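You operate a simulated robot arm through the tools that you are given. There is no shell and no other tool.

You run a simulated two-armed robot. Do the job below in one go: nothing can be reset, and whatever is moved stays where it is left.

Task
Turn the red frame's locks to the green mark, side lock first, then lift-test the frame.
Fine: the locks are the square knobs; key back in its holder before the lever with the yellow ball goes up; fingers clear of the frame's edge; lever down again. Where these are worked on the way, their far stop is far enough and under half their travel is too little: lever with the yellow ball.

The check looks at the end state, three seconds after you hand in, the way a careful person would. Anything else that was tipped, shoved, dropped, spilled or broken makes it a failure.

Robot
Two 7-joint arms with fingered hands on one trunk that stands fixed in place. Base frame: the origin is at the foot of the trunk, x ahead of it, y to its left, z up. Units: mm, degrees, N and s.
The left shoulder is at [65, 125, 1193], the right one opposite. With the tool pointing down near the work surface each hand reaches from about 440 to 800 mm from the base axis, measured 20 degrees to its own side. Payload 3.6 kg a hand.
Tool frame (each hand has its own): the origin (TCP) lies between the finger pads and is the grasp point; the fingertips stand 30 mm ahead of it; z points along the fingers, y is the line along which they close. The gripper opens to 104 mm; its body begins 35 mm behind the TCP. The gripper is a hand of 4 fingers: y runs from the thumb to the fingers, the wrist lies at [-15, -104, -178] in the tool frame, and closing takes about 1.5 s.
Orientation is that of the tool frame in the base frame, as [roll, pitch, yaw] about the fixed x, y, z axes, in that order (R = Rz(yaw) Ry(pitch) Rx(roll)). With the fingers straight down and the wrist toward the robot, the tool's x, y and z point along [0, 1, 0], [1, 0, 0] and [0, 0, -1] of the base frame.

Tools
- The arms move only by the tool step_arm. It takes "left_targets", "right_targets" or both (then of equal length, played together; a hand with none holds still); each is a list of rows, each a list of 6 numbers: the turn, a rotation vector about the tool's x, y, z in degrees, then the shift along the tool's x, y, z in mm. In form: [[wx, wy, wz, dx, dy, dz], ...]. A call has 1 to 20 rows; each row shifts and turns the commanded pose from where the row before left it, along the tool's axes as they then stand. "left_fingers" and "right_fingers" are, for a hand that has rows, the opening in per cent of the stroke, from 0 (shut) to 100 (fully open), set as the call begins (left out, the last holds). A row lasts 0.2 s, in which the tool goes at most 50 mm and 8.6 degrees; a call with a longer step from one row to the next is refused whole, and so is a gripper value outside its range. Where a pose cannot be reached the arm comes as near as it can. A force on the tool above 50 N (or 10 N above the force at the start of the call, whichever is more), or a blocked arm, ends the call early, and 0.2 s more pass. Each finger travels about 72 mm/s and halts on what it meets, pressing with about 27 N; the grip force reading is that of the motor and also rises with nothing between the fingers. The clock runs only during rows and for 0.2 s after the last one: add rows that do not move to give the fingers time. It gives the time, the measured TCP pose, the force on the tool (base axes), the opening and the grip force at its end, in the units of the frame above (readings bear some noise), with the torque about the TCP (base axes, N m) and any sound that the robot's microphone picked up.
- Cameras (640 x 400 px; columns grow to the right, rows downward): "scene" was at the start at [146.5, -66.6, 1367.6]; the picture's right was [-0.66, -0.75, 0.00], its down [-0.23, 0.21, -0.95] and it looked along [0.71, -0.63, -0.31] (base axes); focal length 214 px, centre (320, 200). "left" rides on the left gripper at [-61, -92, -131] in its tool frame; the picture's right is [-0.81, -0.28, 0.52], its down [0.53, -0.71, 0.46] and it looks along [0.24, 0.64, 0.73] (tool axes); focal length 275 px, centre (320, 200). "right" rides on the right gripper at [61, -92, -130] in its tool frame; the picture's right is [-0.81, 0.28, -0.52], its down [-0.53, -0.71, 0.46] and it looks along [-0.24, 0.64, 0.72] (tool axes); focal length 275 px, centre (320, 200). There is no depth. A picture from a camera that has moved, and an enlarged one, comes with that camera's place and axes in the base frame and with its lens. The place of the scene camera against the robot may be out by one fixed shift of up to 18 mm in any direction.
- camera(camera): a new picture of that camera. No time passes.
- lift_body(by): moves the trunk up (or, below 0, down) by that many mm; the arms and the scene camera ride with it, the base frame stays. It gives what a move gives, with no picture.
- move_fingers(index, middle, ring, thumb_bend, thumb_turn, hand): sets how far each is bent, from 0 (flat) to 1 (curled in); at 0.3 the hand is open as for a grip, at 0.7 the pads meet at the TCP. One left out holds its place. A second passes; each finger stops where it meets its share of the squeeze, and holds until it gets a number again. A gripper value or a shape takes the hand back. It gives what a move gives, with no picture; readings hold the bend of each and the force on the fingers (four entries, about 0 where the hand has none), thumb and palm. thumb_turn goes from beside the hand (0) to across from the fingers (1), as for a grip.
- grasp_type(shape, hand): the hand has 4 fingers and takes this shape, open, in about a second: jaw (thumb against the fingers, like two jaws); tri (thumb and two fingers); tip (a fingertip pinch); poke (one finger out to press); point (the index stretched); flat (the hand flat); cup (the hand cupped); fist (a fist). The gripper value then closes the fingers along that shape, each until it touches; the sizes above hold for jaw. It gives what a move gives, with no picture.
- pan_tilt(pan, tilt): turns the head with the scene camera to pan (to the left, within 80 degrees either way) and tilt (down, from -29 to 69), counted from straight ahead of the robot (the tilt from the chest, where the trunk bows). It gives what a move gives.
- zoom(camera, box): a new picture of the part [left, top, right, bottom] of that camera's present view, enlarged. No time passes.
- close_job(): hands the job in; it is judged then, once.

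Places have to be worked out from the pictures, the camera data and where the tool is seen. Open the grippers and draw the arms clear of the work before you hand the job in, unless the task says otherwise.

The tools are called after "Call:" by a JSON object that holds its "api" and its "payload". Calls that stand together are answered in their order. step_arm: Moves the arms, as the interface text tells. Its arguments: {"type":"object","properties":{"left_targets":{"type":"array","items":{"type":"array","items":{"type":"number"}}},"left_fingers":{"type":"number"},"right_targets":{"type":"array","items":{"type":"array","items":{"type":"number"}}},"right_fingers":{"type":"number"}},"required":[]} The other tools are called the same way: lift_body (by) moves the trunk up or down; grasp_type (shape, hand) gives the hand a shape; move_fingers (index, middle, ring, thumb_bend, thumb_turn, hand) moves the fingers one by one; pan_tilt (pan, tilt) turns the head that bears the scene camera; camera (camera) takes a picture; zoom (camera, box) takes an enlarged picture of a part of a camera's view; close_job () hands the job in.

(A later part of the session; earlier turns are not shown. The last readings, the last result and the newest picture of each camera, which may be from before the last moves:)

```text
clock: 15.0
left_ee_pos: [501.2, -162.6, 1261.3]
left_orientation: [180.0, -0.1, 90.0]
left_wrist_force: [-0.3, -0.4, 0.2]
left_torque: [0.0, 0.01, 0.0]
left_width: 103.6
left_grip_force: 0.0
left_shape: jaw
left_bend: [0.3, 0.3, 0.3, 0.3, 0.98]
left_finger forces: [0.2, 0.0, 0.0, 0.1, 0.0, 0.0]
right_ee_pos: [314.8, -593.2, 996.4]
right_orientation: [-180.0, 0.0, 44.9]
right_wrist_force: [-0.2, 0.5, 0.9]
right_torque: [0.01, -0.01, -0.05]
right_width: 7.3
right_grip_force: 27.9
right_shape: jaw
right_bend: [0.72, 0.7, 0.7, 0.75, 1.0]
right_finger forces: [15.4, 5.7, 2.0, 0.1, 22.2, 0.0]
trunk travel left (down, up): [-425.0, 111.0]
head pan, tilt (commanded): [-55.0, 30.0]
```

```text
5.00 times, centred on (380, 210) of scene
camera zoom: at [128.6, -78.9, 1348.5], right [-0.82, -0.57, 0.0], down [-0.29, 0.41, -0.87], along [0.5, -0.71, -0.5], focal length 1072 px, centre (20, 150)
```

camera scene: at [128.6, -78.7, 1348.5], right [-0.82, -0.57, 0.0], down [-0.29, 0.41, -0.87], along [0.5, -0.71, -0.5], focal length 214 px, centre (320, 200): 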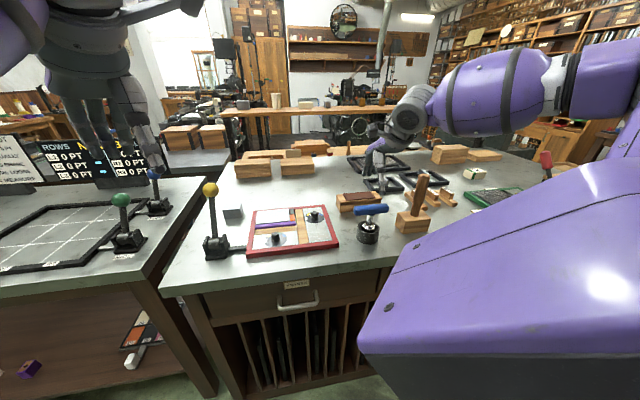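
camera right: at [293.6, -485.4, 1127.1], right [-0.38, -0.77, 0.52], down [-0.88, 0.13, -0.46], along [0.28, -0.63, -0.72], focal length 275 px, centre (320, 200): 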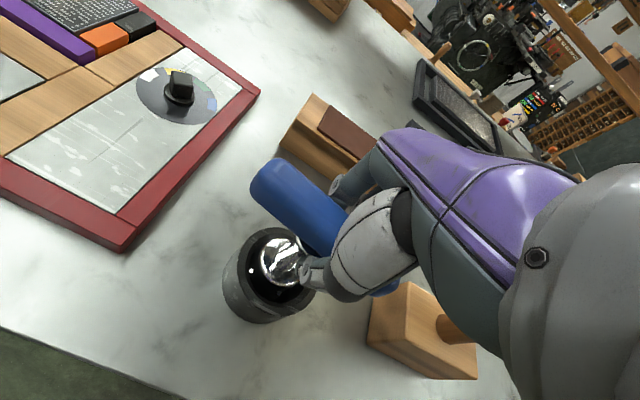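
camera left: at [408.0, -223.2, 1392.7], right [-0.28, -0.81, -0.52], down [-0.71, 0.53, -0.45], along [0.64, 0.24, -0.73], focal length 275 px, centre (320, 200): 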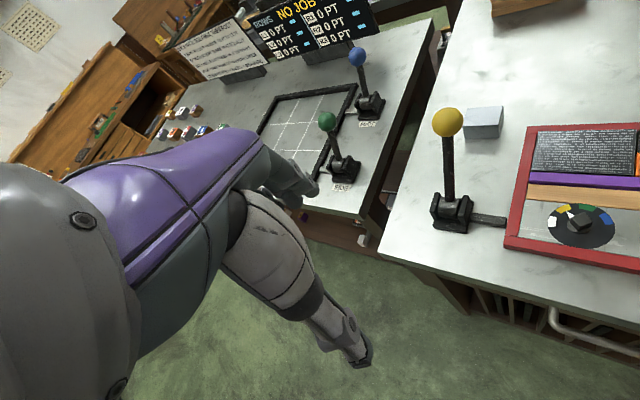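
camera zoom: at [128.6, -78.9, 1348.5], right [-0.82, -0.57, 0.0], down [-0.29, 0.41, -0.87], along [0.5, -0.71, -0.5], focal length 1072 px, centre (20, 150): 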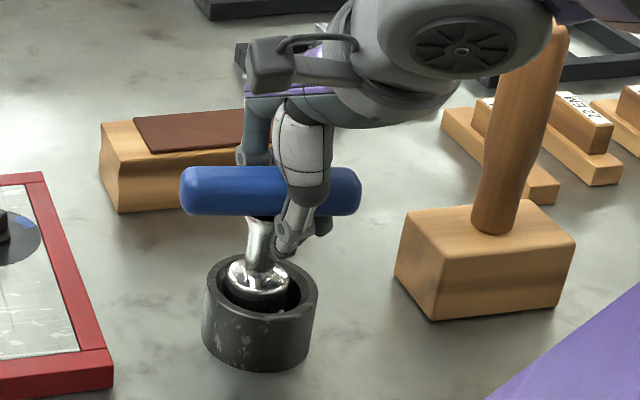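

The fingertips did close beneath the bar. I reopen, then check how the handle sits relative to the fingers before raising.

Call:
{"api": "step_arm", "payload": {"right_targets": [[0, 0, 0, 0, 0, 0], [0, 0, 0, 0, 0, 0], [0, 0, 0, 0, 0, 0], [0, 0, 0, 0, 0, 0], [0, 0, 0, 0, 0, 0], [0, 0, 0, 0, 0, 0], [0, 0, 0, 0, 0, 0], [0, 0, 0, 0, 0, 0]], "right_fingers": 100}}

Call:
{"api": "camera", "payload": {"camera": "right"}}

Call:
{"api": "zoom", "payload": {"camera": "scene", "box": [350, 170, 410, 250]}}

Call:
{"api": "zoom", "payload": {"camera": "right", "box": [220, 130, 420, 330]}}

```text
clock: 16.8
left_ee_pos: [500.0, -162.6, 1260.2]
left_orientation: [179.9, -0.1, 90.0]
left_wrist_force: [0.2, -0.3, 0.3]
left_torque: [0.0, 0.03, 0.02]
left_width: 103.7
left_grip_force: 0.1
left_shape: jaw
left_bend: [0.3, 0.3, 0.3, 0.3, 0.98]
left_finger forces: [0.0, 0.0, 0.0, 0.0, 0.0, 0.0]
right_ee_pos: [316.5, -594.5, 996.8]
right_orientation: [180.0, 0.0, 44.9]
right_wrist_force: [0.9, -0.2, -1.0]
right_torque: [0.04, 0.0, 0.0]
right_width: 103.8
right_grip_force: 0.1
right_shape: jaw
right_bend: [0.3, 0.3, 0.3, 0.3, 0.98]
right_finger forces: [0.0, 0.0, 0.0, 0.0, 0.0, 0.0]
trunk travel left (down, up): [-425.0, 111.0]
head pan, tilt (commanded): [-55.0, 30.0]
```

```text
taken
camera right: at [293.5, -485.2, 1127.2], right [-0.38, -0.77, 0.52], down [-0.88, 0.13, -0.46], along [0.28, -0.63, -0.72], focal length 275 px, centre (320, 200)
```

right: 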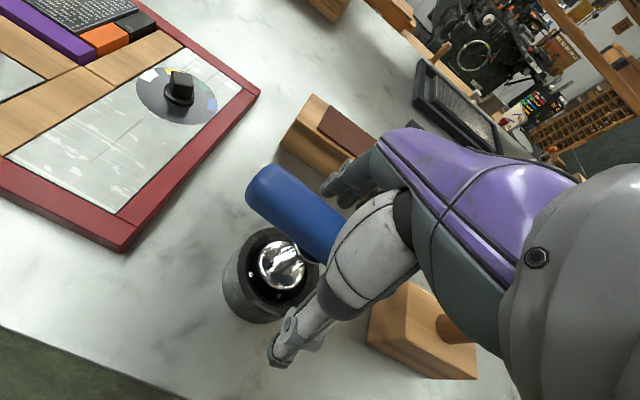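

```text
5.00 times, centred on (380, 210) of scene
camera zoom: at [128.5, -78.8, 1348.5], right [-0.82, -0.57, 0.0], down [-0.29, 0.41, -0.87], along [0.5, -0.71, -0.5], focal length 1072 px, centre (20, 150)
```

zoom: 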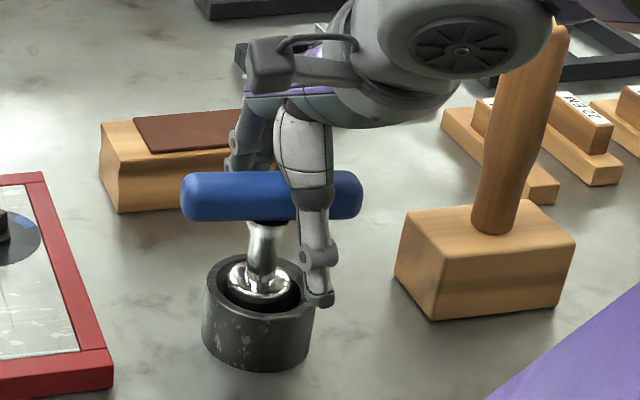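

```text
2.00 times, centred on (320, 230) of right
camera zoom: at [293.5, -485.2, 1127.2], right [-0.38, -0.77, 0.52], down [-0.88, 0.13, -0.46], along [0.28, -0.63, -0.72], focal length 551 px, centre (320, 140)
```

zoom: 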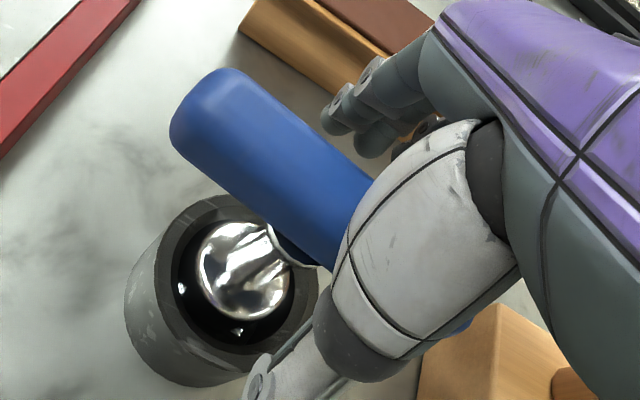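

The handle axis now reads about 6–10 mm above the TCP and ~7 mm to tool +x. I raise 12 mm, shift 7 mm along +x, then close again.

Call:
{"api": "step_arm", "payload": {"right_targets": [[0, 0, 0, 3.5, 0, -6], [0, 0, 0, 3.5, 0, -6], [0, 0, 0, 0, 0, 0]]}}

Call:
{"api": "step_arm", "payload": {"right_targets": [[0, 0, 0, 0, 0, 0], [0, 0, 0, 0, 0, 0], [0, 0, 0, 0, 0, 0], [0, 0, 0, 0, 0, 0], [0, 0, 0, 0, 0, 0], [0, 0, 0, 0, 0, 0], [0, 0, 0, 0, 0, 0], [0, 0, 0, 0, 0, 0]], "right_fingers": 30}}

Call:
{"api": "zoom", "payload": {"camera": "scene", "box": [350, 170, 410, 250]}}

Call:
{"api": "zoom", "payload": {"camera": "right", "box": [220, 130, 420, 330]}}

```text
clock: 17.6
left_ee_pos: [498.5, -161.4, 1262.0]
left_orientation: [-180.0, 0.1, 90.0]
left_wrist_force: [0.0, 0.5, -0.2]
left_torque: [0.0, 0.0, 0.01]
left_width: 103.4
left_grip_force: 0.1
left_shape: jaw
left_bend: [0.3, 0.3, 0.3, 0.3, 0.98]
left_finger forces: [0.0, 0.1, 0.0, 0.1, 0.1, 0.0]
right_ee_pos: [321.1, -589.9, 1010.1]
right_orientation: [-179.9, 0.1, 45.1]
right_wrist_force: [0.9, 0.1, 0.0]
right_torque: [0.02, -0.01, 0.04]
right_width: 103.7
right_grip_force: 0.0
right_shape: jaw
right_bend: [0.3, 0.3, 0.3, 0.3, 0.98]
right_finger forces: [0.0, 0.1, 0.0, 0.1, 0.1, 0.0]
trunk travel left (down, up): [-425.0, 111.0]
head pan, tilt (commanded): [-55.0, 30.0]
```

```text
clock: 19.4
left_ee_pos: [499.8, -161.7, 1261.4]
left_orientation: [180.0, 0.0, 90.0]
left_wrist_force: [0.0, 0.4, -0.5]
left_torque: [0.02, 0.0, 0.0]
left_width: 103.5
left_grip_force: 0.0
left_shape: jaw
left_bend: [0.3, 0.3, 0.3, 0.3, 0.98]
left_finger forces: [0.0, 0.1, 0.0, 0.0, 0.0, 0.0]
right_ee_pos: [320.8, -589.7, 1009.6]
right_orientation: [-179.9, -0.1, 44.9]
right_wrist_force: [0.2, 0.5, -0.1]
right_torque: [0.01, -0.01, -0.03]
right_width: 31.6
right_grip_force: 0.0
right_shape: jaw
right_bend: [0.74, 0.53, 0.51, 0.74, 1.0]
right_finger forces: [0.0, 0.1, 0.0, 0.0, 0.0, 0.0]
trunk travel left (down, up): [-425.0, 111.0]
head pan, tilt (commanded): [-55.0, 30.0]
```

```text
5.00 times, centred on (380, 210) of scene
camera zoom: at [128.5, -78.8, 1348.5], right [-0.82, -0.57, 0.0], down [-0.29, 0.41, -0.87], along [0.5, -0.71, -0.5], focal length 1072 px, centre (20, 150)
```

zoom: 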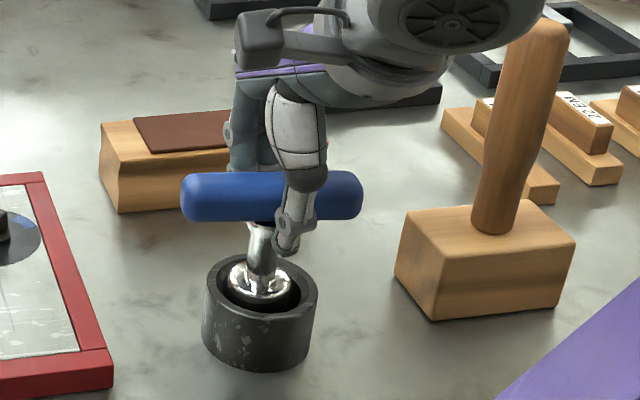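

```text
2.00 times, centred on (320, 230) of right
camera zoom: at [298.0, -480.4, 1139.7], right [-0.38, -0.77, 0.52], down [-0.88, 0.13, -0.46], along [0.28, -0.63, -0.72], focal length 551 px, centre (320, 140)
```

zoom: 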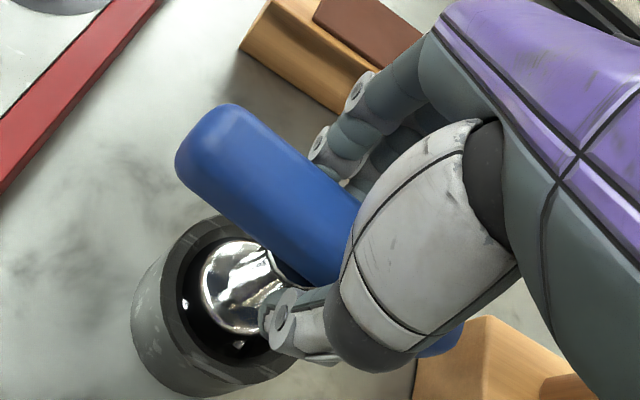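

The bar now appears level with the finger pads (width 31 mm, not yet touching). I close fully and read the grip.

Call:
{"api": "step_arm", "payload": {"right_targets": [[0, 0, 0, 0, 0, 0], [0, 0, 0, 0, 0, 0], [0, 0, 0, 0, 0, 0], [0, 0, 0, 0, 0, 0], [0, 0, 0, 0, 0, 0]], "right_fingers": 0}}

Call:
{"api": "zoom", "payload": {"camera": "scene", "box": [350, 170, 410, 250]}}

Call:
{"api": "zoom", "payload": {"camera": "right", "box": [220, 130, 420, 330]}}

```text
clock: 20.6
left_ee_pos: [499.7, -160.9, 1260.8]
left_orientation: [180.0, 0.0, 89.9]
left_wrist_force: [-0.4, 0.8, 0.2]
left_torque: [-0.02, 0.04, 0.01]
left_width: 103.6
left_grip_force: 0.0
left_shape: jaw
left_bend: [0.3, 0.3, 0.3, 0.3, 0.98]
left_finger forces: [0.0, 0.0, 0.1, 0.0, 0.0, 0.0]
right_ee_pos: [320.4, -590.1, 1010.2]
right_orientation: [180.0, 0.0, 45.0]
right_wrist_force: [-0.5, 1.0, -0.6]
right_torque: [0.04, 0.05, 0.0]
right_width: 18.1
right_grip_force: 27.3
right_shape: jaw
right_bend: [0.73, 0.65, 0.66, 0.75, 1.0]
right_finger forces: [14.0, 5.7, 2.6, 0.0, 24.7, 0.0]
trunk travel left (down, up): [-425.0, 111.0]
head pan, tilt (commanded): [-55.0, 30.0]
```

```text
5.00 times, centred on (380, 210) of scene
camera zoom: at [128.6, -78.9, 1348.5], right [-0.82, -0.57, 0.0], down [-0.29, 0.41, -0.87], along [0.5, -0.71, -0.5], focal length 1072 px, centre (20, 150)
```

zoom: 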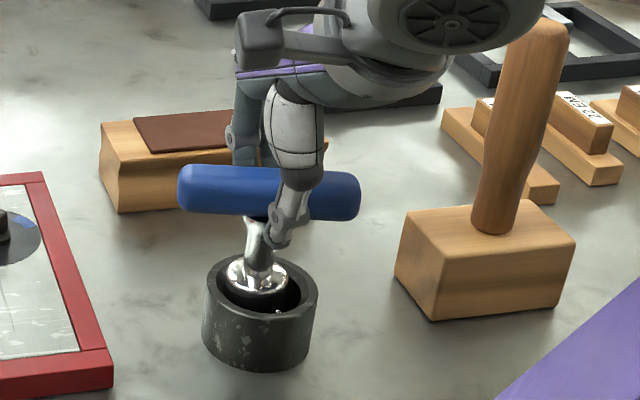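

```text
2.00 times, centred on (320, 230) of right
camera zoom: at [298.0, -480.5, 1139.5], right [-0.38, -0.77, 0.52], down [-0.88, 0.13, -0.46], along [0.28, -0.63, -0.72], focal length 551 px, centre (320, 140)
```

zoom: 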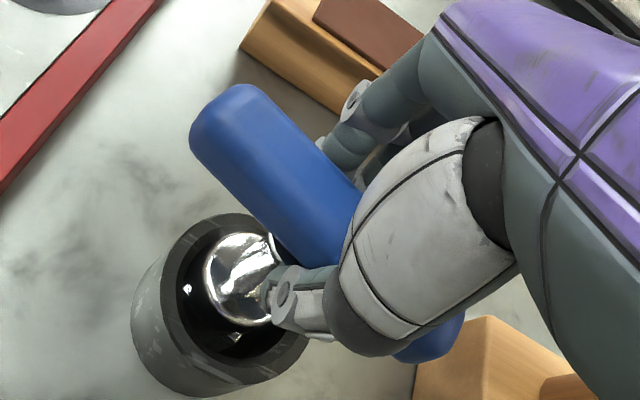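

The fingertips still curl under the bar and tilt the key, so the pads need to be higher on it. I reopen, raise another 11 mm and try again.

Call:
{"api": "step_arm", "payload": {"right_targets": [[0, 0, 0, 0, 0, 0], [0, 0, 0, 0, 0, 0], [0, 0, 0, 0, 0, 0], [0, 0, 0, 0, 0, 0], [0, 0, 0, 0, 0, 0], [0, 0, 0, 0, 0, 0], [0, 0, 0, 0, 0, -5.5], [0, 0, 0, 0, 0, -5.5], [0, 0, 0, 0, 0, 0]], "right_fingers": 70}}

Call:
{"api": "zoom", "payload": {"camera": "scene", "box": [350, 170, 410, 250]}}

Call:
{"api": "zoom", "payload": {"camera": "right", "box": [220, 130, 420, 330]}}

```text
clock: 22.6
left_ee_pos: [499.2, -161.6, 1262.4]
left_orientation: [-180.0, 0.1, 90.0]
left_wrist_force: [0.8, -0.1, 0.0]
left_torque: [-0.04, 0.01, 0.02]
left_width: 103.6
left_grip_force: 0.2
left_shape: jaw
left_bend: [0.3, 0.3, 0.3, 0.3, 0.98]
left_finger forces: [0.1, 0.0, 0.0, 0.1, 0.1, 0.0]
right_ee_pos: [320.4, -588.6, 1021.4]
right_orientation: [-179.9, 0.1, 45.2]
right_wrist_force: [0.1, 1.0, -0.1]
right_torque: [-0.02, -0.06, 0.0]
right_width: 72.5
right_grip_force: 0.1
right_shape: jaw
right_bend: [0.27, 0.37, 0.34, 0.58, 0.99]
right_finger forces: [0.1, 0.0, 0.1, 0.0, 0.0, 0.1]
trunk travel left (down, up): [-425.0, 111.0]
head pan, tilt (commanded): [-55.0, 30.0]
```

```text
5.00 times, centred on (380, 210) of scene
camera zoom: at [128.6, -78.8, 1348.5], right [-0.82, -0.57, 0.0], down [-0.29, 0.41, -0.87], along [0.5, -0.71, -0.5], focal length 1072 px, centre (20, 150)
```

zoom: 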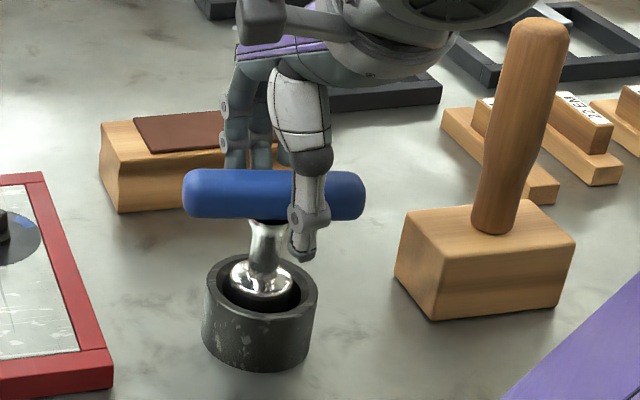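

```text
2.00 times, centred on (320, 230) of right
camera zoom: at [298.3, -479.7, 1151.1], right [-0.38, -0.77, 0.52], down [-0.88, 0.13, -0.46], along [0.28, -0.63, -0.72], focal length 551 px, centre (320, 140)
```

zoom: 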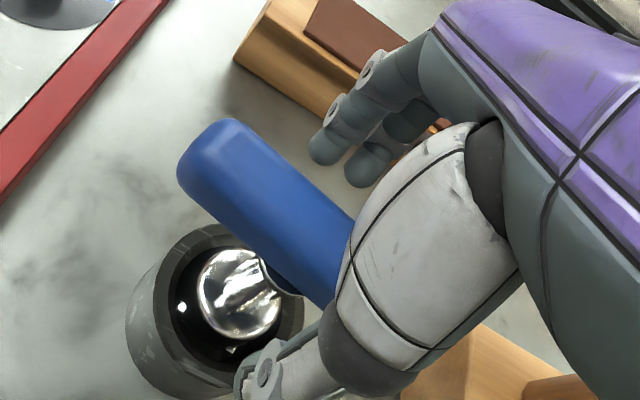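

The bar now looks about 14 mm ahead of the TCP, within the distal pads. I close again gently and check the width.

Call:
{"api": "step_arm", "payload": {"right_targets": [[0, 0, 0, 0, 0, 0], [0, 0, 0, 0, 0, 0], [0, 0, 0, 0, 0, 0], [0, 0, 0, 0, 0, 0], [0, 0, 0, 0, 0, 0], [0, 0, 0, 0, 0, 0], [0, 0, 0, 0, 0, 0], [0, 0, 0, 0, 0, 0]], "right_fingers": 0}}

Call:
{"api": "zoom", "payload": {"camera": "scene", "box": [350, 170, 410, 250]}}

Call:
{"api": "zoom", "payload": {"camera": "right", "box": [220, 130, 420, 330]}}

```text
clock: 24.4
left_ee_pos: [499.4, -162.7, 1261.0]
left_orientation: [179.9, -0.1, 90.0]
left_wrist_force: [-0.2, 0.8, 0.2]
left_torque: [-0.05, 0.02, -0.04]
left_width: 103.6
left_grip_force: 0.0
left_shape: jaw
left_bend: [0.3, 0.3, 0.3, 0.3, 0.98]
left_finger forces: [0.0, 0.1, 0.0, 0.1, 0.1, 0.1]
right_ee_pos: [320.6, -588.6, 1020.9]
right_orientation: [-180.0, 0.0, 45.0]
right_wrist_force: [-1.1, -0.6, -0.8]
right_torque: [0.01, -0.03, -0.02]
right_width: 21.0
right_grip_force: 26.6
right_shape: jaw
right_bend: [0.73, 0.61, 0.64, 0.75, 1.0]
right_finger forces: [13.8, 6.9, 3.1, 0.0, 23.9, 0.0]
trunk travel left (down, up): [-425.0, 111.0]
head pan, tilt (commanded): [-55.0, 30.0]
```

```text
5.00 times, centred on (380, 210) of scene
camera zoom: at [128.6, -78.9, 1348.5], right [-0.82, -0.57, 0.0], down [-0.29, 0.41, -0.87], along [0.5, -0.71, -0.5], focal length 1072 px, centre (20, 150)
```

zoom: 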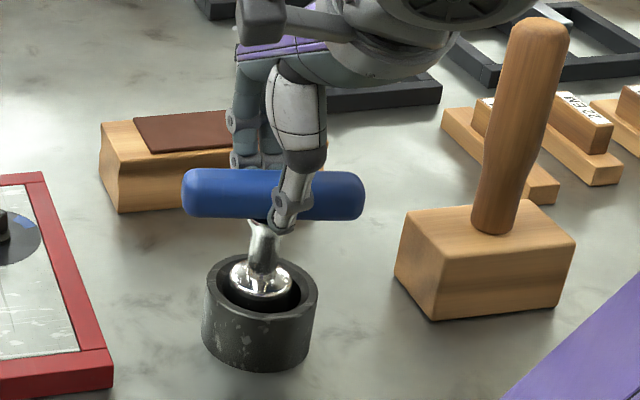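

```text
2.00 times, centred on (320, 230) of right
camera zoom: at [298.3, -479.8, 1150.9], right [-0.38, -0.77, 0.52], down [-0.88, 0.13, -0.46], along [0.28, -0.63, -0.72], focal length 551 px, centre (320, 140)
```

zoom: 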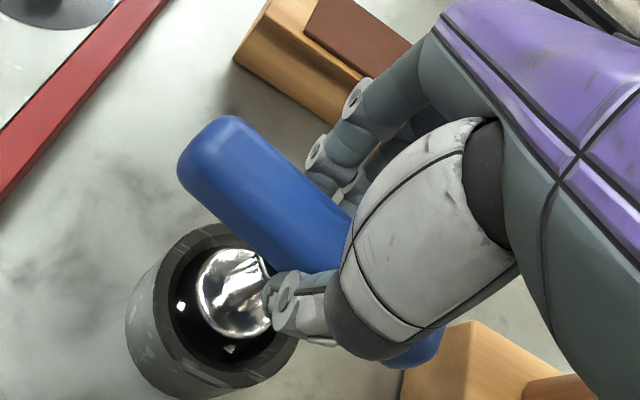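

Now the hand is stopped by the bar itself (width 21 mm, ~24 N each side) and the key still stands upright. I lift slowly 25 mm and check it comes along.

Call:
{"api": "step_arm", "payload": {"right_targets": [[0, 0, 0, 0, 0, -5], [0, 0, 0, 0, 0, -5], [0, 0, 0, 0, 0, -5], [0, 0, 0, 0, 0, -5], [0, 0, 0, 0, 0, -5], [0, 0, 0, 0, 0, 0]]}}

Call:
{"api": "zoom", "payload": {"camera": "scene", "box": [350, 170, 410, 250]}}

Call:
{"api": "zoom", "payload": {"camera": "right", "box": [220, 130, 420, 330]}}

```text
clock: 25.8
left_ee_pos: [499.4, -162.2, 1261.9]
left_orientation: [-179.9, 0.0, 90.0]
left_wrist_force: [-0.7, 0.0, 0.3]
left_torque: [0.03, -0.01, 0.03]
left_width: 103.6
left_grip_force: 0.1
left_shape: jaw
left_bend: [0.3, 0.3, 0.3, 0.3, 0.98]
left_finger forces: [0.0, 0.1, 0.0, 0.0, 0.0, 0.0]
right_ee_pos: [321.1, -589.2, 1046.1]
right_orientation: [179.9, 0.0, 44.9]
right_wrist_force: [-0.8, -0.3, -1.4]
right_torque: [-0.01, 0.03, 0.0]
right_width: 21.1
right_grip_force: 27.3
right_shape: jaw
right_bend: [0.73, 0.61, 0.64, 0.75, 1.0]
right_finger forces: [13.9, 7.1, 3.1, 0.0, 23.8, 0.0]
trunk travel left (down, up): [-425.0, 111.0]
head pan, tilt (commanded): [-55.0, 30.0]
```

```text
5.00 times, centred on (380, 210) of scene
camera zoom: at [128.6, -79.0, 1348.5], right [-0.82, -0.57, 0.0], down [-0.29, 0.41, -0.87], along [0.5, -0.71, -0.5], focal length 1072 px, centre (20, 150)
```

zoom: 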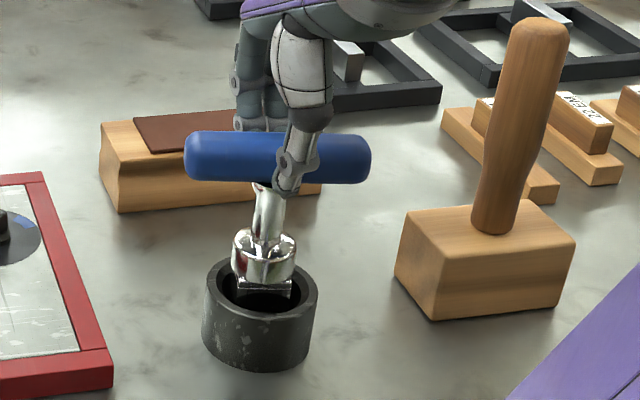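

```text
2.00 times, centred on (320, 230) of right
camera zoom: at [298.7, -480.0, 1175.7], right [-0.38, -0.77, 0.52], down [-0.88, 0.13, -0.46], along [0.28, -0.63, -0.72], focal length 551 px, centre (320, 140)
```

zoom: 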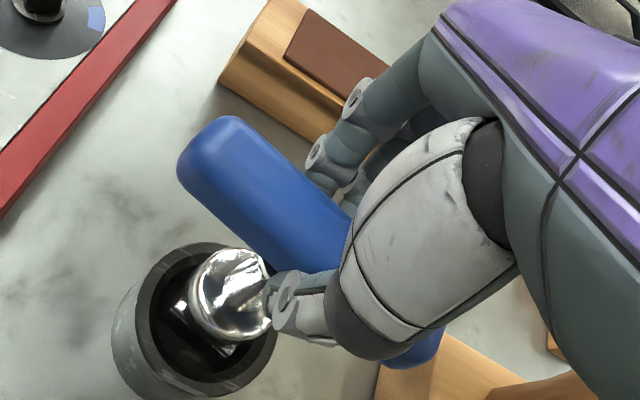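

The key rises with the hand; grip unchanged. For the return trip I note the seated pose: TCP ≈ (320.5, −588.7, 1021), yaw 45°. I lift another 70 mm to clear the holder.

Call:
{"api": "step_arm", "payload": {"right_targets": [[0, 0, 0, 0, 0, -10], [0, 0, 0, 0, 0, -10], [0, 0, 0, 0, 0, -10], [0, 0, 0, 0, 0, -10], [0, 0, 0, 0, 0, -10], [0, 0, 0, 0, 0, -10], [0, 0, 0, 0, 0, -10], [0, 0, 0, 0, 0, 0]]}}

Call:
{"api": "zoom", "payload": {"camera": "scene", "box": [340, 140, 420, 250]}}

Call:
{"api": "camera", "payload": {"camera": "right"}}

```text
clock: 27.6
left_ee_pos: [500.1, -162.8, 1260.8]
left_orientation: [-179.8, -0.1, 90.0]
left_wrist_force: [0.3, 0.2, -0.3]
left_torque: [0.02, 0.04, -0.01]
left_width: 103.7
left_grip_force: 0.2
left_shape: jaw
left_bend: [0.3, 0.3, 0.3, 0.3, 0.98]
left_finger forces: [0.0, 0.0, 0.0, 0.0, 0.1, 0.0]
right_ee_pos: [321.2, -587.7, 1116.5]
right_orientation: [-179.9, 0.0, 45.0]
right_wrist_force: [-0.6, 0.0, -1.8]
right_torque: [0.03, 0.0, 0.02]
right_width: 21.1
right_grip_force: 26.7
right_shape: jaw
right_bend: [0.73, 0.61, 0.64, 0.75, 1.0]
right_finger forces: [13.8, 7.1, 3.0, 0.0, 23.8, 0.0]
trunk travel left (down, up): [-425.0, 111.0]
head pan, tilt (commanded): [-55.0, 30.0]
```

```text
3.64 times, centred on (380, 195) of scene
camera zoom: at [128.7, -79.0, 1348.5], right [-0.82, -0.57, 0.0], down [-0.29, 0.41, -0.87], along [0.5, -0.71, -0.5], focal length 780 px, centre (102, 218)
```

zoom: 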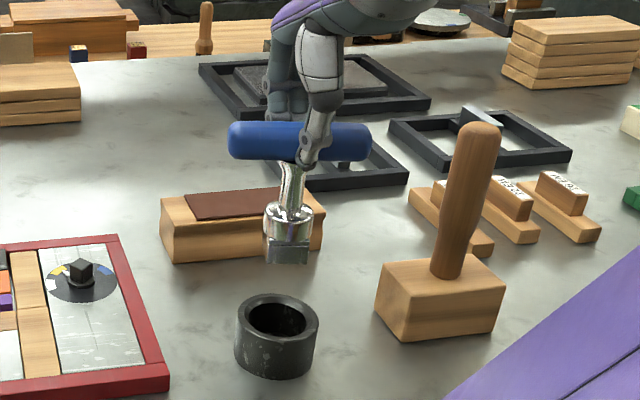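

```text
taken
camera right: at [299.6, -479.4, 1246.1], right [-0.38, -0.77, 0.52], down [-0.88, 0.13, -0.46], along [0.28, -0.63, -0.72], focal length 275 px, centre (320, 200)
```

right: 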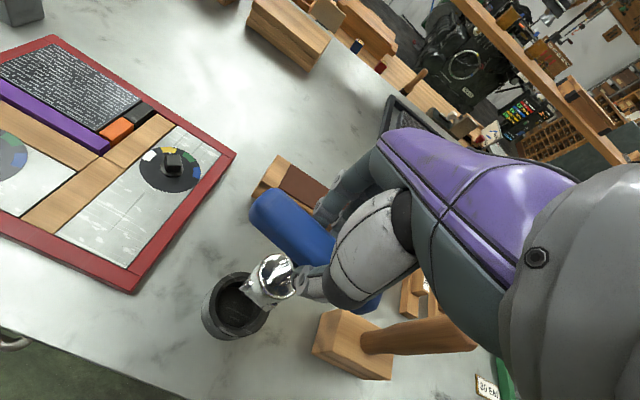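

The whole key is out: bar, round shoulder and a square socket at the bottom, hanging straight. I zoom in to see the socket's square orientation relative to the handle.

Call:
{"api": "zoom", "payload": {"camera": "scene", "box": [355, 165, 400, 220]}}

Call:
{"api": "zoom", "payload": {"camera": "right", "box": [190, 180, 350, 350]}}

Call:
{"api": "zoom", "payload": {"camera": "right", "box": [120, 130, 230, 220]}}

```text
7.27 times, centred on (378, 192) of scene
camera zoom: at [128.7, -79.0, 1348.5], right [-0.82, -0.57, 0.0], down [-0.29, 0.41, -0.87], along [0.5, -0.71, -0.5], focal length 1560 px, centre (-98, 254)
```

zoom: 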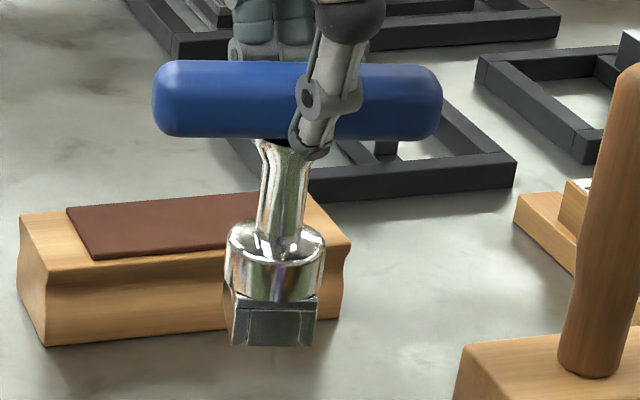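

```text
2.35 times, centred on (270, 265) of right
camera zoom: at [299.6, -479.4, 1246.1], right [-0.38, -0.77, 0.52], down [-0.88, 0.13, -0.46], along [0.28, -0.63, -0.72], focal length 648 px, centre (438, 47)
```

zoom: 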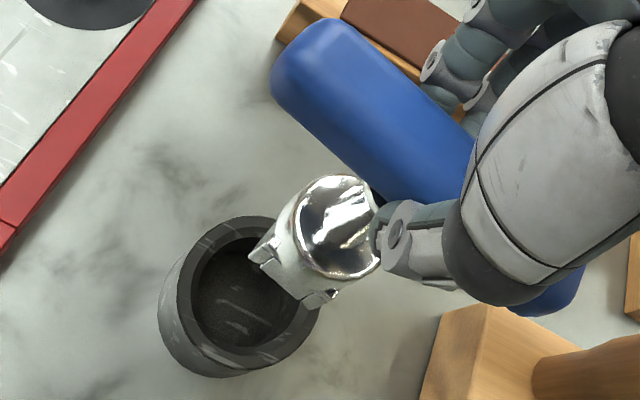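

```text
4.44 times, centred on (175, 175) of right
camera zoom: at [299.6, -479.4, 1246.1], right [-0.38, -0.77, 0.52], down [-0.88, 0.13, -0.46], along [0.28, -0.63, -0.72], focal length 1224 px, centre (964, 311)
```

zoom: 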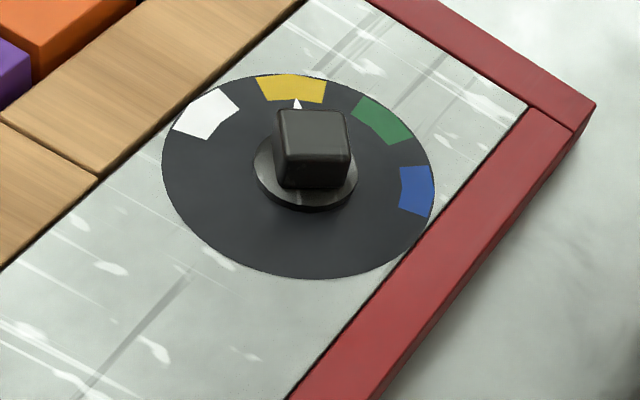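

The socket square is parallel to the bar, and stereo from two right-hand views puts the side dial centre at (501, −556), dial plane z ≈ 918, knob top ≈ 940. To fit the knob square (at −5°/85°) I turn the hand to yaw 85° and carry the key over the side lock at this height.

Call:
{"api": "step_arm", "payload": {"right_targets": [[0, 0, -8, 0, 0, 0], [0, 0, -8, 0, 0, 0], [0, 0, -8, 0, 0, 0], [0, 0, -8, 0, 0, 0], [0, 0, -8, 0, 0, 0], [0, 0, 0, 5.95, 22.1, 0], [0, 0, 0, 5.95, 22.1, 0], [0, 0, 0, 5.95, 22.1, 0], [0, 0, 0, 5.95, 22.1, 0], [0, 0, 0, 5.95, 22.1, 0], [0, 0, 0, 5.95, 22.1, 0], [0, 0, 0, 5.95, 22.1, 0], [0, 0, 0, 5.95, 22.1, 0], [0, 0, 0, 0, 0, 0]]}}

Call:
{"api": "camera", "payload": {"camera": "right"}}

Call:
{"api": "camera", "payload": {"camera": "scene"}}

Call:
{"api": "camera", "payload": {"camera": "left"}}

```text
clock: 30.6
left_ee_pos: [500.3, -161.3, 1260.3]
left_orientation: [-179.9, 0.0, 90.0]
left_wrist_force: [-0.3, -0.6, 0.3]
left_torque: [0.0, -0.01, 0.0]
left_width: 103.7
left_grip_force: 0.1
left_shape: jaw
left_bend: [0.3, 0.3, 0.3, 0.3, 0.98]
left_finger forces: [0.0, 0.1, 0.0, 0.0, 0.0, 0.1]
right_ee_pos: [562.5, -460.9, 1121.4]
right_orientation: [180.0, 0.1, 85.0]
right_wrist_force: [0.2, -0.1, -1.3]
right_torque: [0.0, 0.04, 0.0]
right_width: 21.4
right_grip_force: 27.1
right_shape: jaw
right_bend: [0.73, 0.61, 0.65, 0.75, 1.0]
right_finger forces: [14.1, 6.8, 3.1, 0.1, 24.0, 0.0]
right hand out of reach, approached as far as the arm can: row 4, 5
trunk travel left (down, up): [-425.0, 111.0]
head pan, tilt (commanded): [-55.0, 30.0]
```

```text
taken
camera right: at [475.2, -391.6, 1252.0], right [0.2, -0.83, 0.52], down [-0.76, -0.47, -0.46], along [0.62, -0.3, -0.72], focal length 275 px, centre (320, 200)
```

right: 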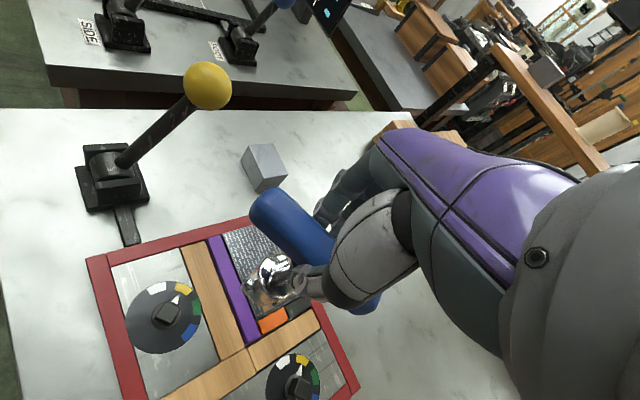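

```text
taken
camera scene: at [128.3, -79.0, 1348.5], right [-0.82, -0.57, 0.0], down [-0.29, 0.41, -0.87], along [0.5, -0.71, -0.5], focal length 214 px, centre (320, 200)
```

scene: 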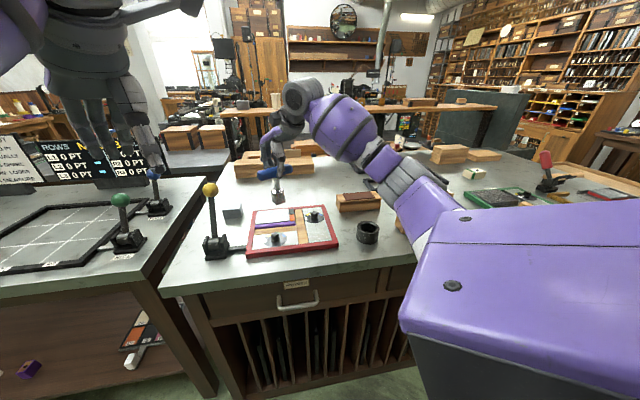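

```text
taken
camera left: at [407.7, -223.4, 1392.7], right [-0.28, -0.81, -0.52], down [-0.71, 0.53, -0.46], along [0.64, 0.24, -0.72], focal length 275 px, centre (320, 200)
```

left: 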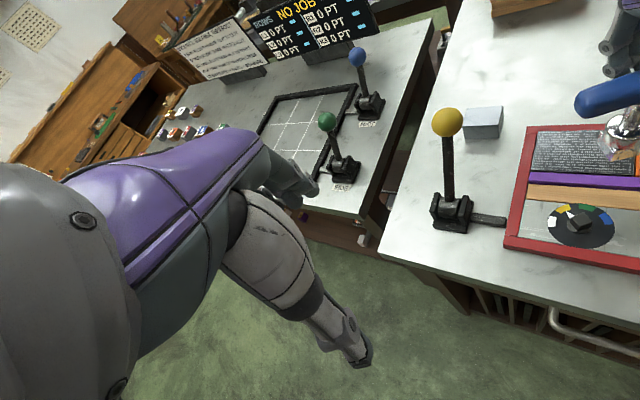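

The arm was deflected by a wrist limit while turning in place and ended at (562, −461), still holding the key. At the side knob yaw 85° should be within reach, so I translate there by the measured difference.

Call:
{"api": "step_arm", "payload": {"right_targets": [[0, 0, 0, -16.7, -8.8, 0], [0, 0, 0, -16.7, -8.8, 0], [0, 0, 0, -16.7, -8.8, 0], [0, 0, 0, -16.7, -8.8, 0], [0, 0, 0, -16.7, -8.8, 0], [0, 0, 0, -16.6, -8.8, 0], [0, 0, 0, 0, 0, 0]]}}

Call:
{"api": "camera", "payload": {"camera": "right"}}

Call:
{"api": "zoom", "payload": {"camera": "scene", "box": [240, 130, 360, 260]}}

```text
clock: 32.2
left_ee_pos: [498.1, -161.1, 1262.1]
left_orientation: [-179.9, 0.0, 90.0]
left_wrist_force: [0.1, -0.2, -0.2]
left_torque: [0.02, 0.0, -0.01]
left_width: 104.1
left_grip_force: 0.0
left_shape: jaw
left_bend: [0.3, 0.3, 0.3, 0.3, 0.98]
left_finger forces: [0.0, 0.0, 0.1, 0.0, 0.1, 0.1]
right_ee_pos: [510.0, -511.8, 1125.4]
right_orientation: [179.9, 0.1, 84.7]
right_wrist_force: [0.0, -0.2, -1.9]
right_torque: [0.0, 0.05, 0.01]
right_width: 21.1
right_grip_force: 27.6
right_shape: jaw
right_bend: [0.73, 0.61, 0.65, 0.75, 1.0]
right_finger forces: [14.1, 6.8, 3.1, 0.0, 23.9, 0.0]
right hand out of reach, approached as far as the arm can: row 3, 4, 5, 6
trunk travel left (down, up): [-425.0, 111.0]
head pan, tilt (commanded): [-55.0, 30.0]
```

```text
taken
camera right: at [423.3, -442.4, 1253.5], right [0.2, -0.83, 0.52], down [-0.76, -0.47, -0.46], along [0.62, -0.3, -0.72], focal length 275 px, centre (320, 200)
```

right: 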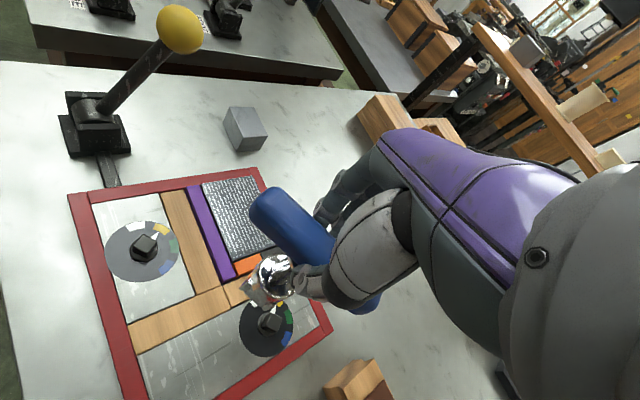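

```text
3.08 times, centred on (300, 195) of scene
camera zoom: at [128.8, -78.7, 1348.5], right [-0.82, -0.57, 0.0], down [-0.29, 0.41, -0.87], along [0.5, -0.71, -0.5], focal length 660 px, centre (382, 215)
```

zoom: 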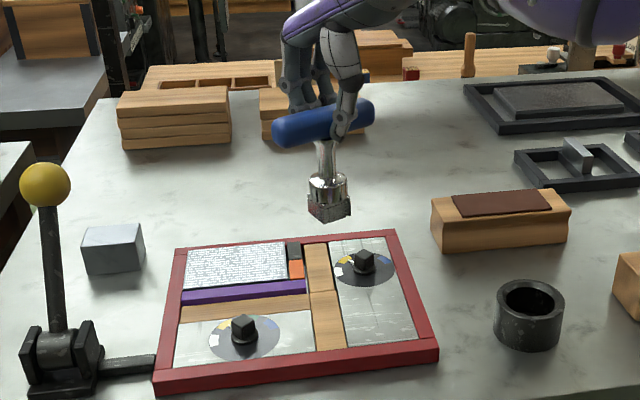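

Yaw 85° is not reachable here with the wrist above shoulder height; a steeper forearm should give more yaw range. I raise the trunk by 110 mm, which carries everything straight up, and then re-lower the hand.

Call:
{"api": "lift_body", "payload": {"by": 110}}

Call:
{"api": "step_arm", "payload": {"right_targets": [[0, 0, 0, 0, 0, 20], [0, 0, 0, 0, 0, 20], [0, 0, 0, 0, 0, 20], [0, 0, 0, 0, 0, 20], [0, 0, 0, 0, 0, 20], [0, 0, 0, 0, 0, 20], [0, 0, 0, 0, 0, 0]]}}

```text
clock: 33.6
left_ee_pos: [500.0, -160.3, 1371.4]
left_orientation: [-179.8, 0.0, 90.0]
left_wrist_force: [0.0, 0.8, 0.4]
left_torque: [0.01, -0.02, -0.01]
left_width: 103.9
left_grip_force: 0.0
left_shape: jaw
left_bend: [0.3, 0.3, 0.3, 0.3, 0.98]
left_finger forces: [0.1, 0.0, 0.0, 0.1, 0.0, 0.1]
right_ee_pos: [457.3, -512.3, 1368.8]
right_orientation: [163.6, -1.4, 84.9]
right_wrist_force: [0.3, -0.7, -1.9]
right_torque: [-0.01, 0.0, 0.0]
right_width: 21.1
right_grip_force: 26.6
right_shape: jaw
right_bend: [0.73, 0.61, 0.65, 0.75, 1.0]
right_finger forces: [13.7, 6.7, 3.0, 0.0, 23.9, 0.0]
trunk travel left (down, up): [-535.0, 1.0]
head pan, tilt (commanded): [-55.0, 30.0]
```

```text
clock: 35.2
left_ee_pos: [498.4, -161.1, 1372.0]
left_orientation: [-179.9, 0.0, 90.0]
left_wrist_force: [0.8, 0.0, 0.1]
left_torque: [-0.03, 0.02, 0.02]
left_width: 103.6
left_grip_force: 0.1
left_shape: jaw
left_bend: [0.3, 0.3, 0.3, 0.3, 0.98]
left_finger forces: [0.0, 0.1, 0.0, 0.0, 0.1, 0.1]
right_ee_pos: [490.8, -511.6, 1256.3]
right_orientation: [163.5, -1.3, 84.9]
right_wrist_force: [0.8, -0.5, -0.9]
right_torque: [0.0, 0.05, 0.02]
right_width: 21.1
right_grip_force: 27.1
right_shape: jaw
right_bend: [0.73, 0.61, 0.65, 0.75, 1.0]
right_finger forces: [13.8, 6.7, 2.9, 0.0, 23.8, 0.1]
trunk travel left (down, up): [-535.0, 1.0]
head pan, tilt (commanded): [-55.0, 30.0]
```

The hand rose more than the trunk and came out tilted by about 16°, still gripping the key. I look before correcting.

Call:
{"api": "camera", "payload": {"camera": "scene"}}

Call:
{"api": "camera", "payload": {"camera": "right"}}

```text
taken
camera scene: at [44.3, -78.8, 1471.0], right [-0.82, -0.57, 0.0], down [-0.29, 0.41, -0.87], along [0.5, -0.71, -0.5], focal length 214 px, centre (320, 200)
```

scene: 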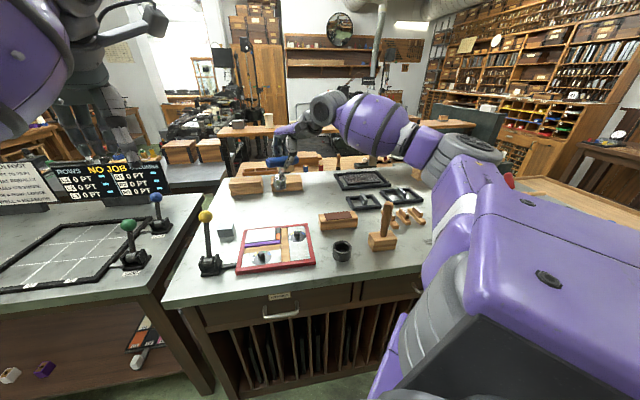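

```text
taken
camera right: at [371.5, -441.9, 1356.2], right [0.04, -0.83, 0.55], down [-0.6, -0.47, -0.65], along [0.8, -0.3, -0.52], focal length 275 px, centre (320, 200)
```

right: 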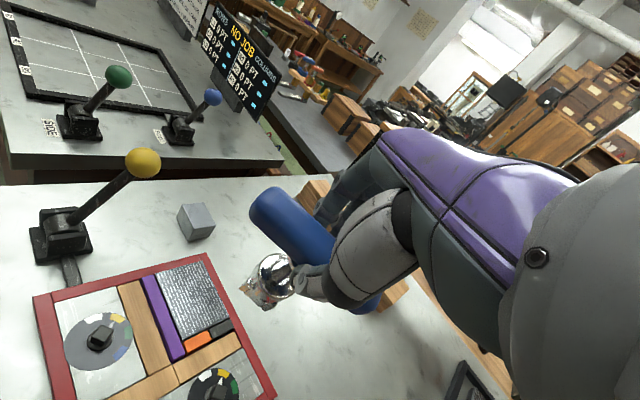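

Raising also moved the shoulders back (the trunk unbows), but that improves the wrist angle. I level the hand (about +16.5° about tool x) and lower it in small rows, well clear of everything.

Call:
{"api": "step_arm", "payload": {"right_targets": [[5.5, -0.4, -0.1, 0, 0, 0], [5.5, -0.4, -0.1, 0, 0, 0], [5.5, -0.4, -0.1, 0, 0, 0], [0, 0, 0, 0, 0, 20], [0, 0, 0, 0, 0, 20], [0, 0, 0, 0, 0, 20], [0, 0, 0, 0, 0, 20], [0, 0, 0, 0, 0, 20], [0, 0, 0, 0, 0, 20], [0, 0, 0, 0, 0, 15], [0, 0, 0, 0, 0, 0]]}}

Call:
{"api": "camera", "payload": {"camera": "right"}}

```text
clock: 37.6
left_ee_pos: [497.8, -161.2, 1371.4]
left_orientation: [180.0, 0.0, 90.0]
left_wrist_force: [0.1, 0.2, -1.6]
left_torque: [0.0, 0.03, -0.02]
left_width: 103.4
left_grip_force: 0.1
left_shape: jaw
left_bend: [0.3, 0.3, 0.3, 0.3, 0.98]
left_finger forces: [0.0, 0.0, 0.1, 0.0, 0.0, 0.0]
right_ee_pos: [490.6, -505.3, 1117.7]
right_orientation: [-179.9, -0.2, 85.0]
right_wrist_force: [0.1, -0.5, -1.5]
right_torque: [-0.02, 0.0, 0.02]
right_width: 21.2
right_grip_force: 26.8
right_shape: jaw
right_bend: [0.73, 0.61, 0.65, 0.75, 1.0]
right_finger forces: [13.9, 6.8, 2.9, 0.1, 23.8, 0.0]
right hand out of reach, approached as far as the arm can: row 2, 3
trunk travel left (down, up): [-535.0, 1.0]
head pan, tilt (commanded): [-55.0, 30.0]
```

```text
taken
camera right: at [404.0, -435.5, 1248.4], right [0.2, -0.83, 0.51], down [-0.76, -0.47, -0.46], along [0.62, -0.3, -0.73], focal length 275 px, centre (320, 200)
```

right: 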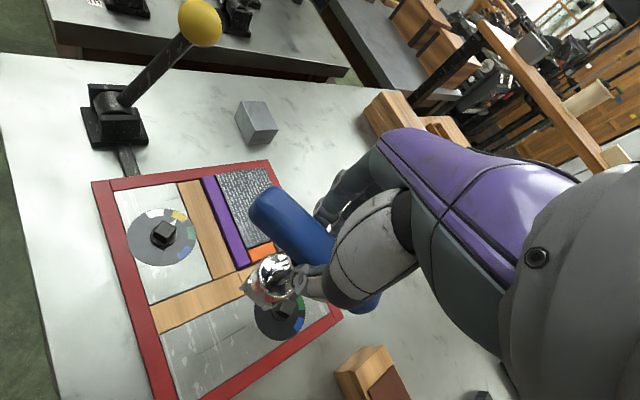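

Level again at (491, −505, 1118) with yaw 85°. Now I try moving to above the side knob while lowering to z ≈ 1085, leaving ~29 mm under the socket.

Call:
{"api": "step_arm", "payload": {"right_targets": [[0, 0, 0, -9.9, 3, 6.4], [0, 0, 0, -9.9, 3, 6.4], [0, 0, 0, -9.9, 3, 6.4], [0, 0, 0, -9.9, 3, 6.4], [0, 0, 0, -9.9, 3, 6.4], [0, 0, 0, 0, 0, 0]]}}

Call:
{"api": "camera", "payload": {"camera": "right"}}

Call:
{"api": "camera", "payload": {"camera": "scene"}}

```text
clock: 39.0
left_ee_pos: [499.0, -160.9, 1371.7]
left_orientation: [-180.0, 0.0, 90.0]
left_wrist_force: [0.4, -0.5, 0.0]
left_torque: [0.03, 0.02, -0.04]
left_width: 103.6
left_grip_force: 0.0
left_shape: jaw
left_bend: [0.3, 0.3, 0.3, 0.3, 0.98]
left_finger forces: [0.0, 0.0, 0.0, 0.0, 0.0, 0.0]
right_ee_pos: [492.6, -513.5, 1103.3]
right_orientation: [179.9, 0.0, 84.8]
right_wrist_force: [0.6, 0.2, -1.6]
right_torque: [0.02, -0.03, 0.02]
right_width: 21.0
right_grip_force: 26.6
right_shape: jaw
right_bend: [0.73, 0.61, 0.65, 0.75, 1.0]
right_finger forces: [14.0, 6.8, 3.0, 0.0, 23.8, 0.1]
right hand out of reach, approached as far as the arm can: row 1, 2, 3, 4, 5
trunk travel left (down, up): [-535.0, 1.0]
head pan, tilt (commanded): [-55.0, 30.0]
```

```text
taken
camera right: at [406.5, -442.8, 1234.2], right [0.2, -0.83, 0.52], down [-0.76, -0.47, -0.46], along [0.62, -0.3, -0.73], focal length 275 px, centre (320, 200)
```

right: 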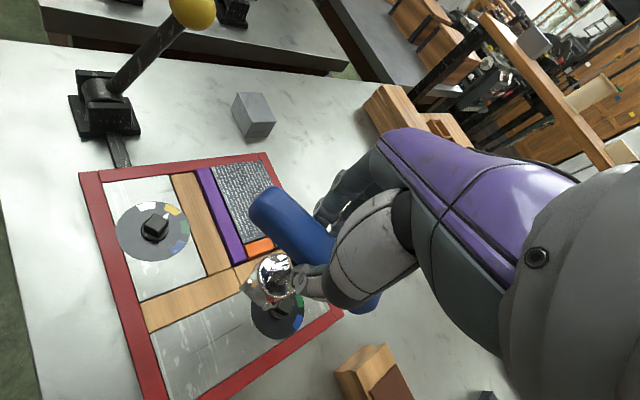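

```text
taken
camera scene: at [44.5, -78.9, 1471.0], right [-0.82, -0.57, 0.0], down [-0.29, 0.41, -0.87], along [0.5, -0.71, -0.5], focal length 214 px, centre (320, 200)
```

scene: 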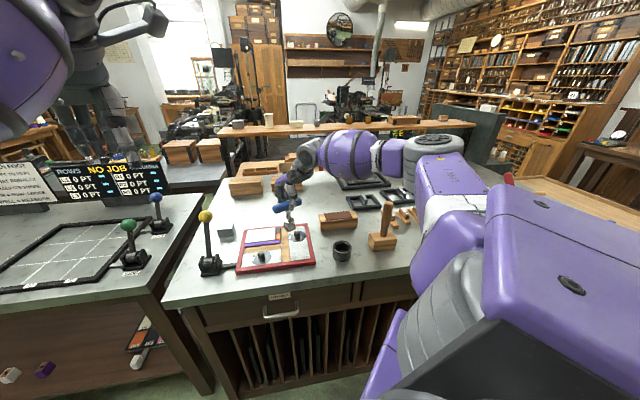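

Yaw 85° still hits the wrist limit near y = −512. I find out which yaw is reachable right over the knob: turn back to about 65°, move over the knob at a safe height, then creep the yaw up.

Call:
{"api": "step_arm", "payload": {"right_targets": [[0, 0, 6.6, 0, 0, 0], [0, 0, 6.6, 0, 0, 0], [0, 0, 6.6, 0, 0, 0], [0, 0, 0, 0, 0, 0]]}}

```text
clock: 40.0
left_ee_pos: [497.8, -162.0, 1372.2]
left_orientation: [180.0, 0.0, 90.0]
left_wrist_force: [0.3, -0.5, -0.5]
left_torque: [-0.01, -0.02, 0.01]
left_width: 103.9
left_grip_force: 0.0
left_shape: jaw
left_bend: [0.3, 0.3, 0.3, 0.3, 0.98]
left_finger forces: [0.0, 0.0, 0.0, 0.0, 0.1, 0.0]
right_ee_pos: [491.9, -512.6, 1103.6]
right_orientation: [-179.9, -0.1, 65.2]
right_wrist_force: [-0.2, 1.3, -2.0]
right_torque: [-0.01, 0.01, 0.01]
right_width: 21.2
right_grip_force: 27.2
right_shape: jaw
right_bend: [0.73, 0.61, 0.65, 0.75, 1.0]
right_finger forces: [14.0, 6.8, 3.0, 0.1, 23.8, 0.0]
trunk travel left (down, up): [-535.0, 1.0]
head pan, tilt (commanded): [-55.0, 30.0]
```

Yaw 65° is fine here. I move over the knob centre and creep the yaw upward in 3° rows to see where it stops.

Call:
{"api": "step_arm", "payload": {"right_targets": [[0, 0, 0, -11.8, 8.9, 0], [0, 0, 0, -11.8, 8.9, 0], [0, 0, 0, -11.9, 8.8, 0], [0, 0, -3, 0, 0, 0], [0, 0, -3, 0, 0, 0], [0, 0, -3, 0, 0, 0], [0, 0, -3, 0, 0, 0], [0, 0, 0, 0, 0, 0]]}}

```text
clock: 41.8
left_ee_pos: [498.4, -160.6, 1373.4]
left_orientation: [-180.0, 0.0, 90.0]
left_wrist_force: [-0.4, 0.7, 0.5]
left_torque: [0.01, 0.0, 0.01]
left_width: 103.4
left_grip_force: 0.0
left_shape: jaw
left_bend: [0.3, 0.3, 0.3, 0.3, 0.98]
left_finger forces: [0.0, 0.0, 0.1, 0.0, 0.0, 0.0]
right_ee_pos: [501.7, -556.5, 1102.5]
right_orientation: [-180.0, -0.1, 77.2]
right_wrist_force: [0.8, -0.7, -2.5]
right_torque: [0.05, -0.01, -0.01]
right_width: 21.2
right_grip_force: 26.9
right_shape: jaw
right_bend: [0.73, 0.61, 0.65, 0.75, 1.0]
right_finger forces: [14.0, 6.8, 2.9, 0.0, 23.8, 0.0]
trunk travel left (down, up): [-535.0, 1.0]
head pan, tilt (commanded): [-55.0, 30.0]
```

Yaw 77° over the knob is reachable without complaint. I continue in small steps to 85°.

Call:
{"api": "step_arm", "payload": {"right_targets": [[0, 0, -2, 0, 0, 0], [0, 0, -2, 0, 0, 0], [0, 0, -2, 0, 0, 0], [0, 0, -2, 0, 0, 0], [0, 0, 0, 0, 0, 0]]}}

Call:
{"api": "camera", "payload": {"camera": "right"}}

```text
clock: 43.0
left_ee_pos: [497.7, -162.3, 1372.6]
left_orientation: [-180.0, 0.0, 90.0]
left_wrist_force: [0.3, 0.0, 0.2]
left_torque: [0.0, 0.0, 0.03]
left_width: 103.9
left_grip_force: 0.1
left_shape: jaw
left_bend: [0.3, 0.3, 0.3, 0.3, 0.98]
left_finger forces: [0.1, 0.0, 0.0, 0.0, 0.0, 0.0]
right_ee_pos: [500.5, -545.1, 1100.7]
right_orientation: [179.7, 0.1, 79.6]
right_wrist_force: [0.1, -0.2, -1.6]
right_torque: [-0.01, 0.01, 0.03]
right_width: 21.0
right_grip_force: 26.7
right_shape: jaw
right_bend: [0.73, 0.61, 0.65, 0.75, 1.0]
right_finger forces: [14.0, 6.9, 3.0, 0.1, 23.8, 0.0]
right hand out of reach, approached as far as the arm can: row 2, 3
trunk travel left (down, up): [-535.0, 1.0]
head pan, tilt (commanded): [-55.0, 30.0]
```

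```text
taken
camera right: at [420.5, -467.3, 1230.4], right [0.12, -0.84, 0.52], down [-0.8, -0.4, -0.46], along [0.59, -0.36, -0.72], focal length 275 px, centre (320, 200)
```

right: 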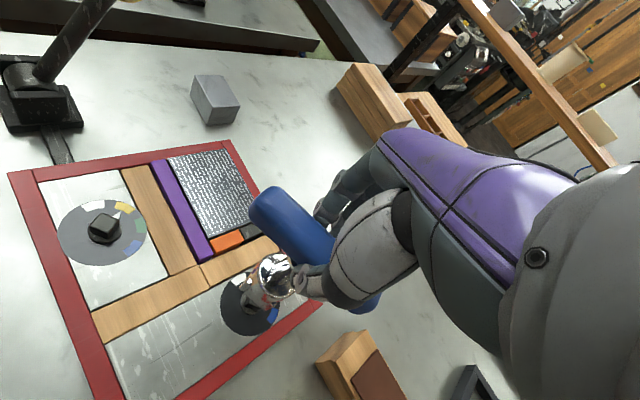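

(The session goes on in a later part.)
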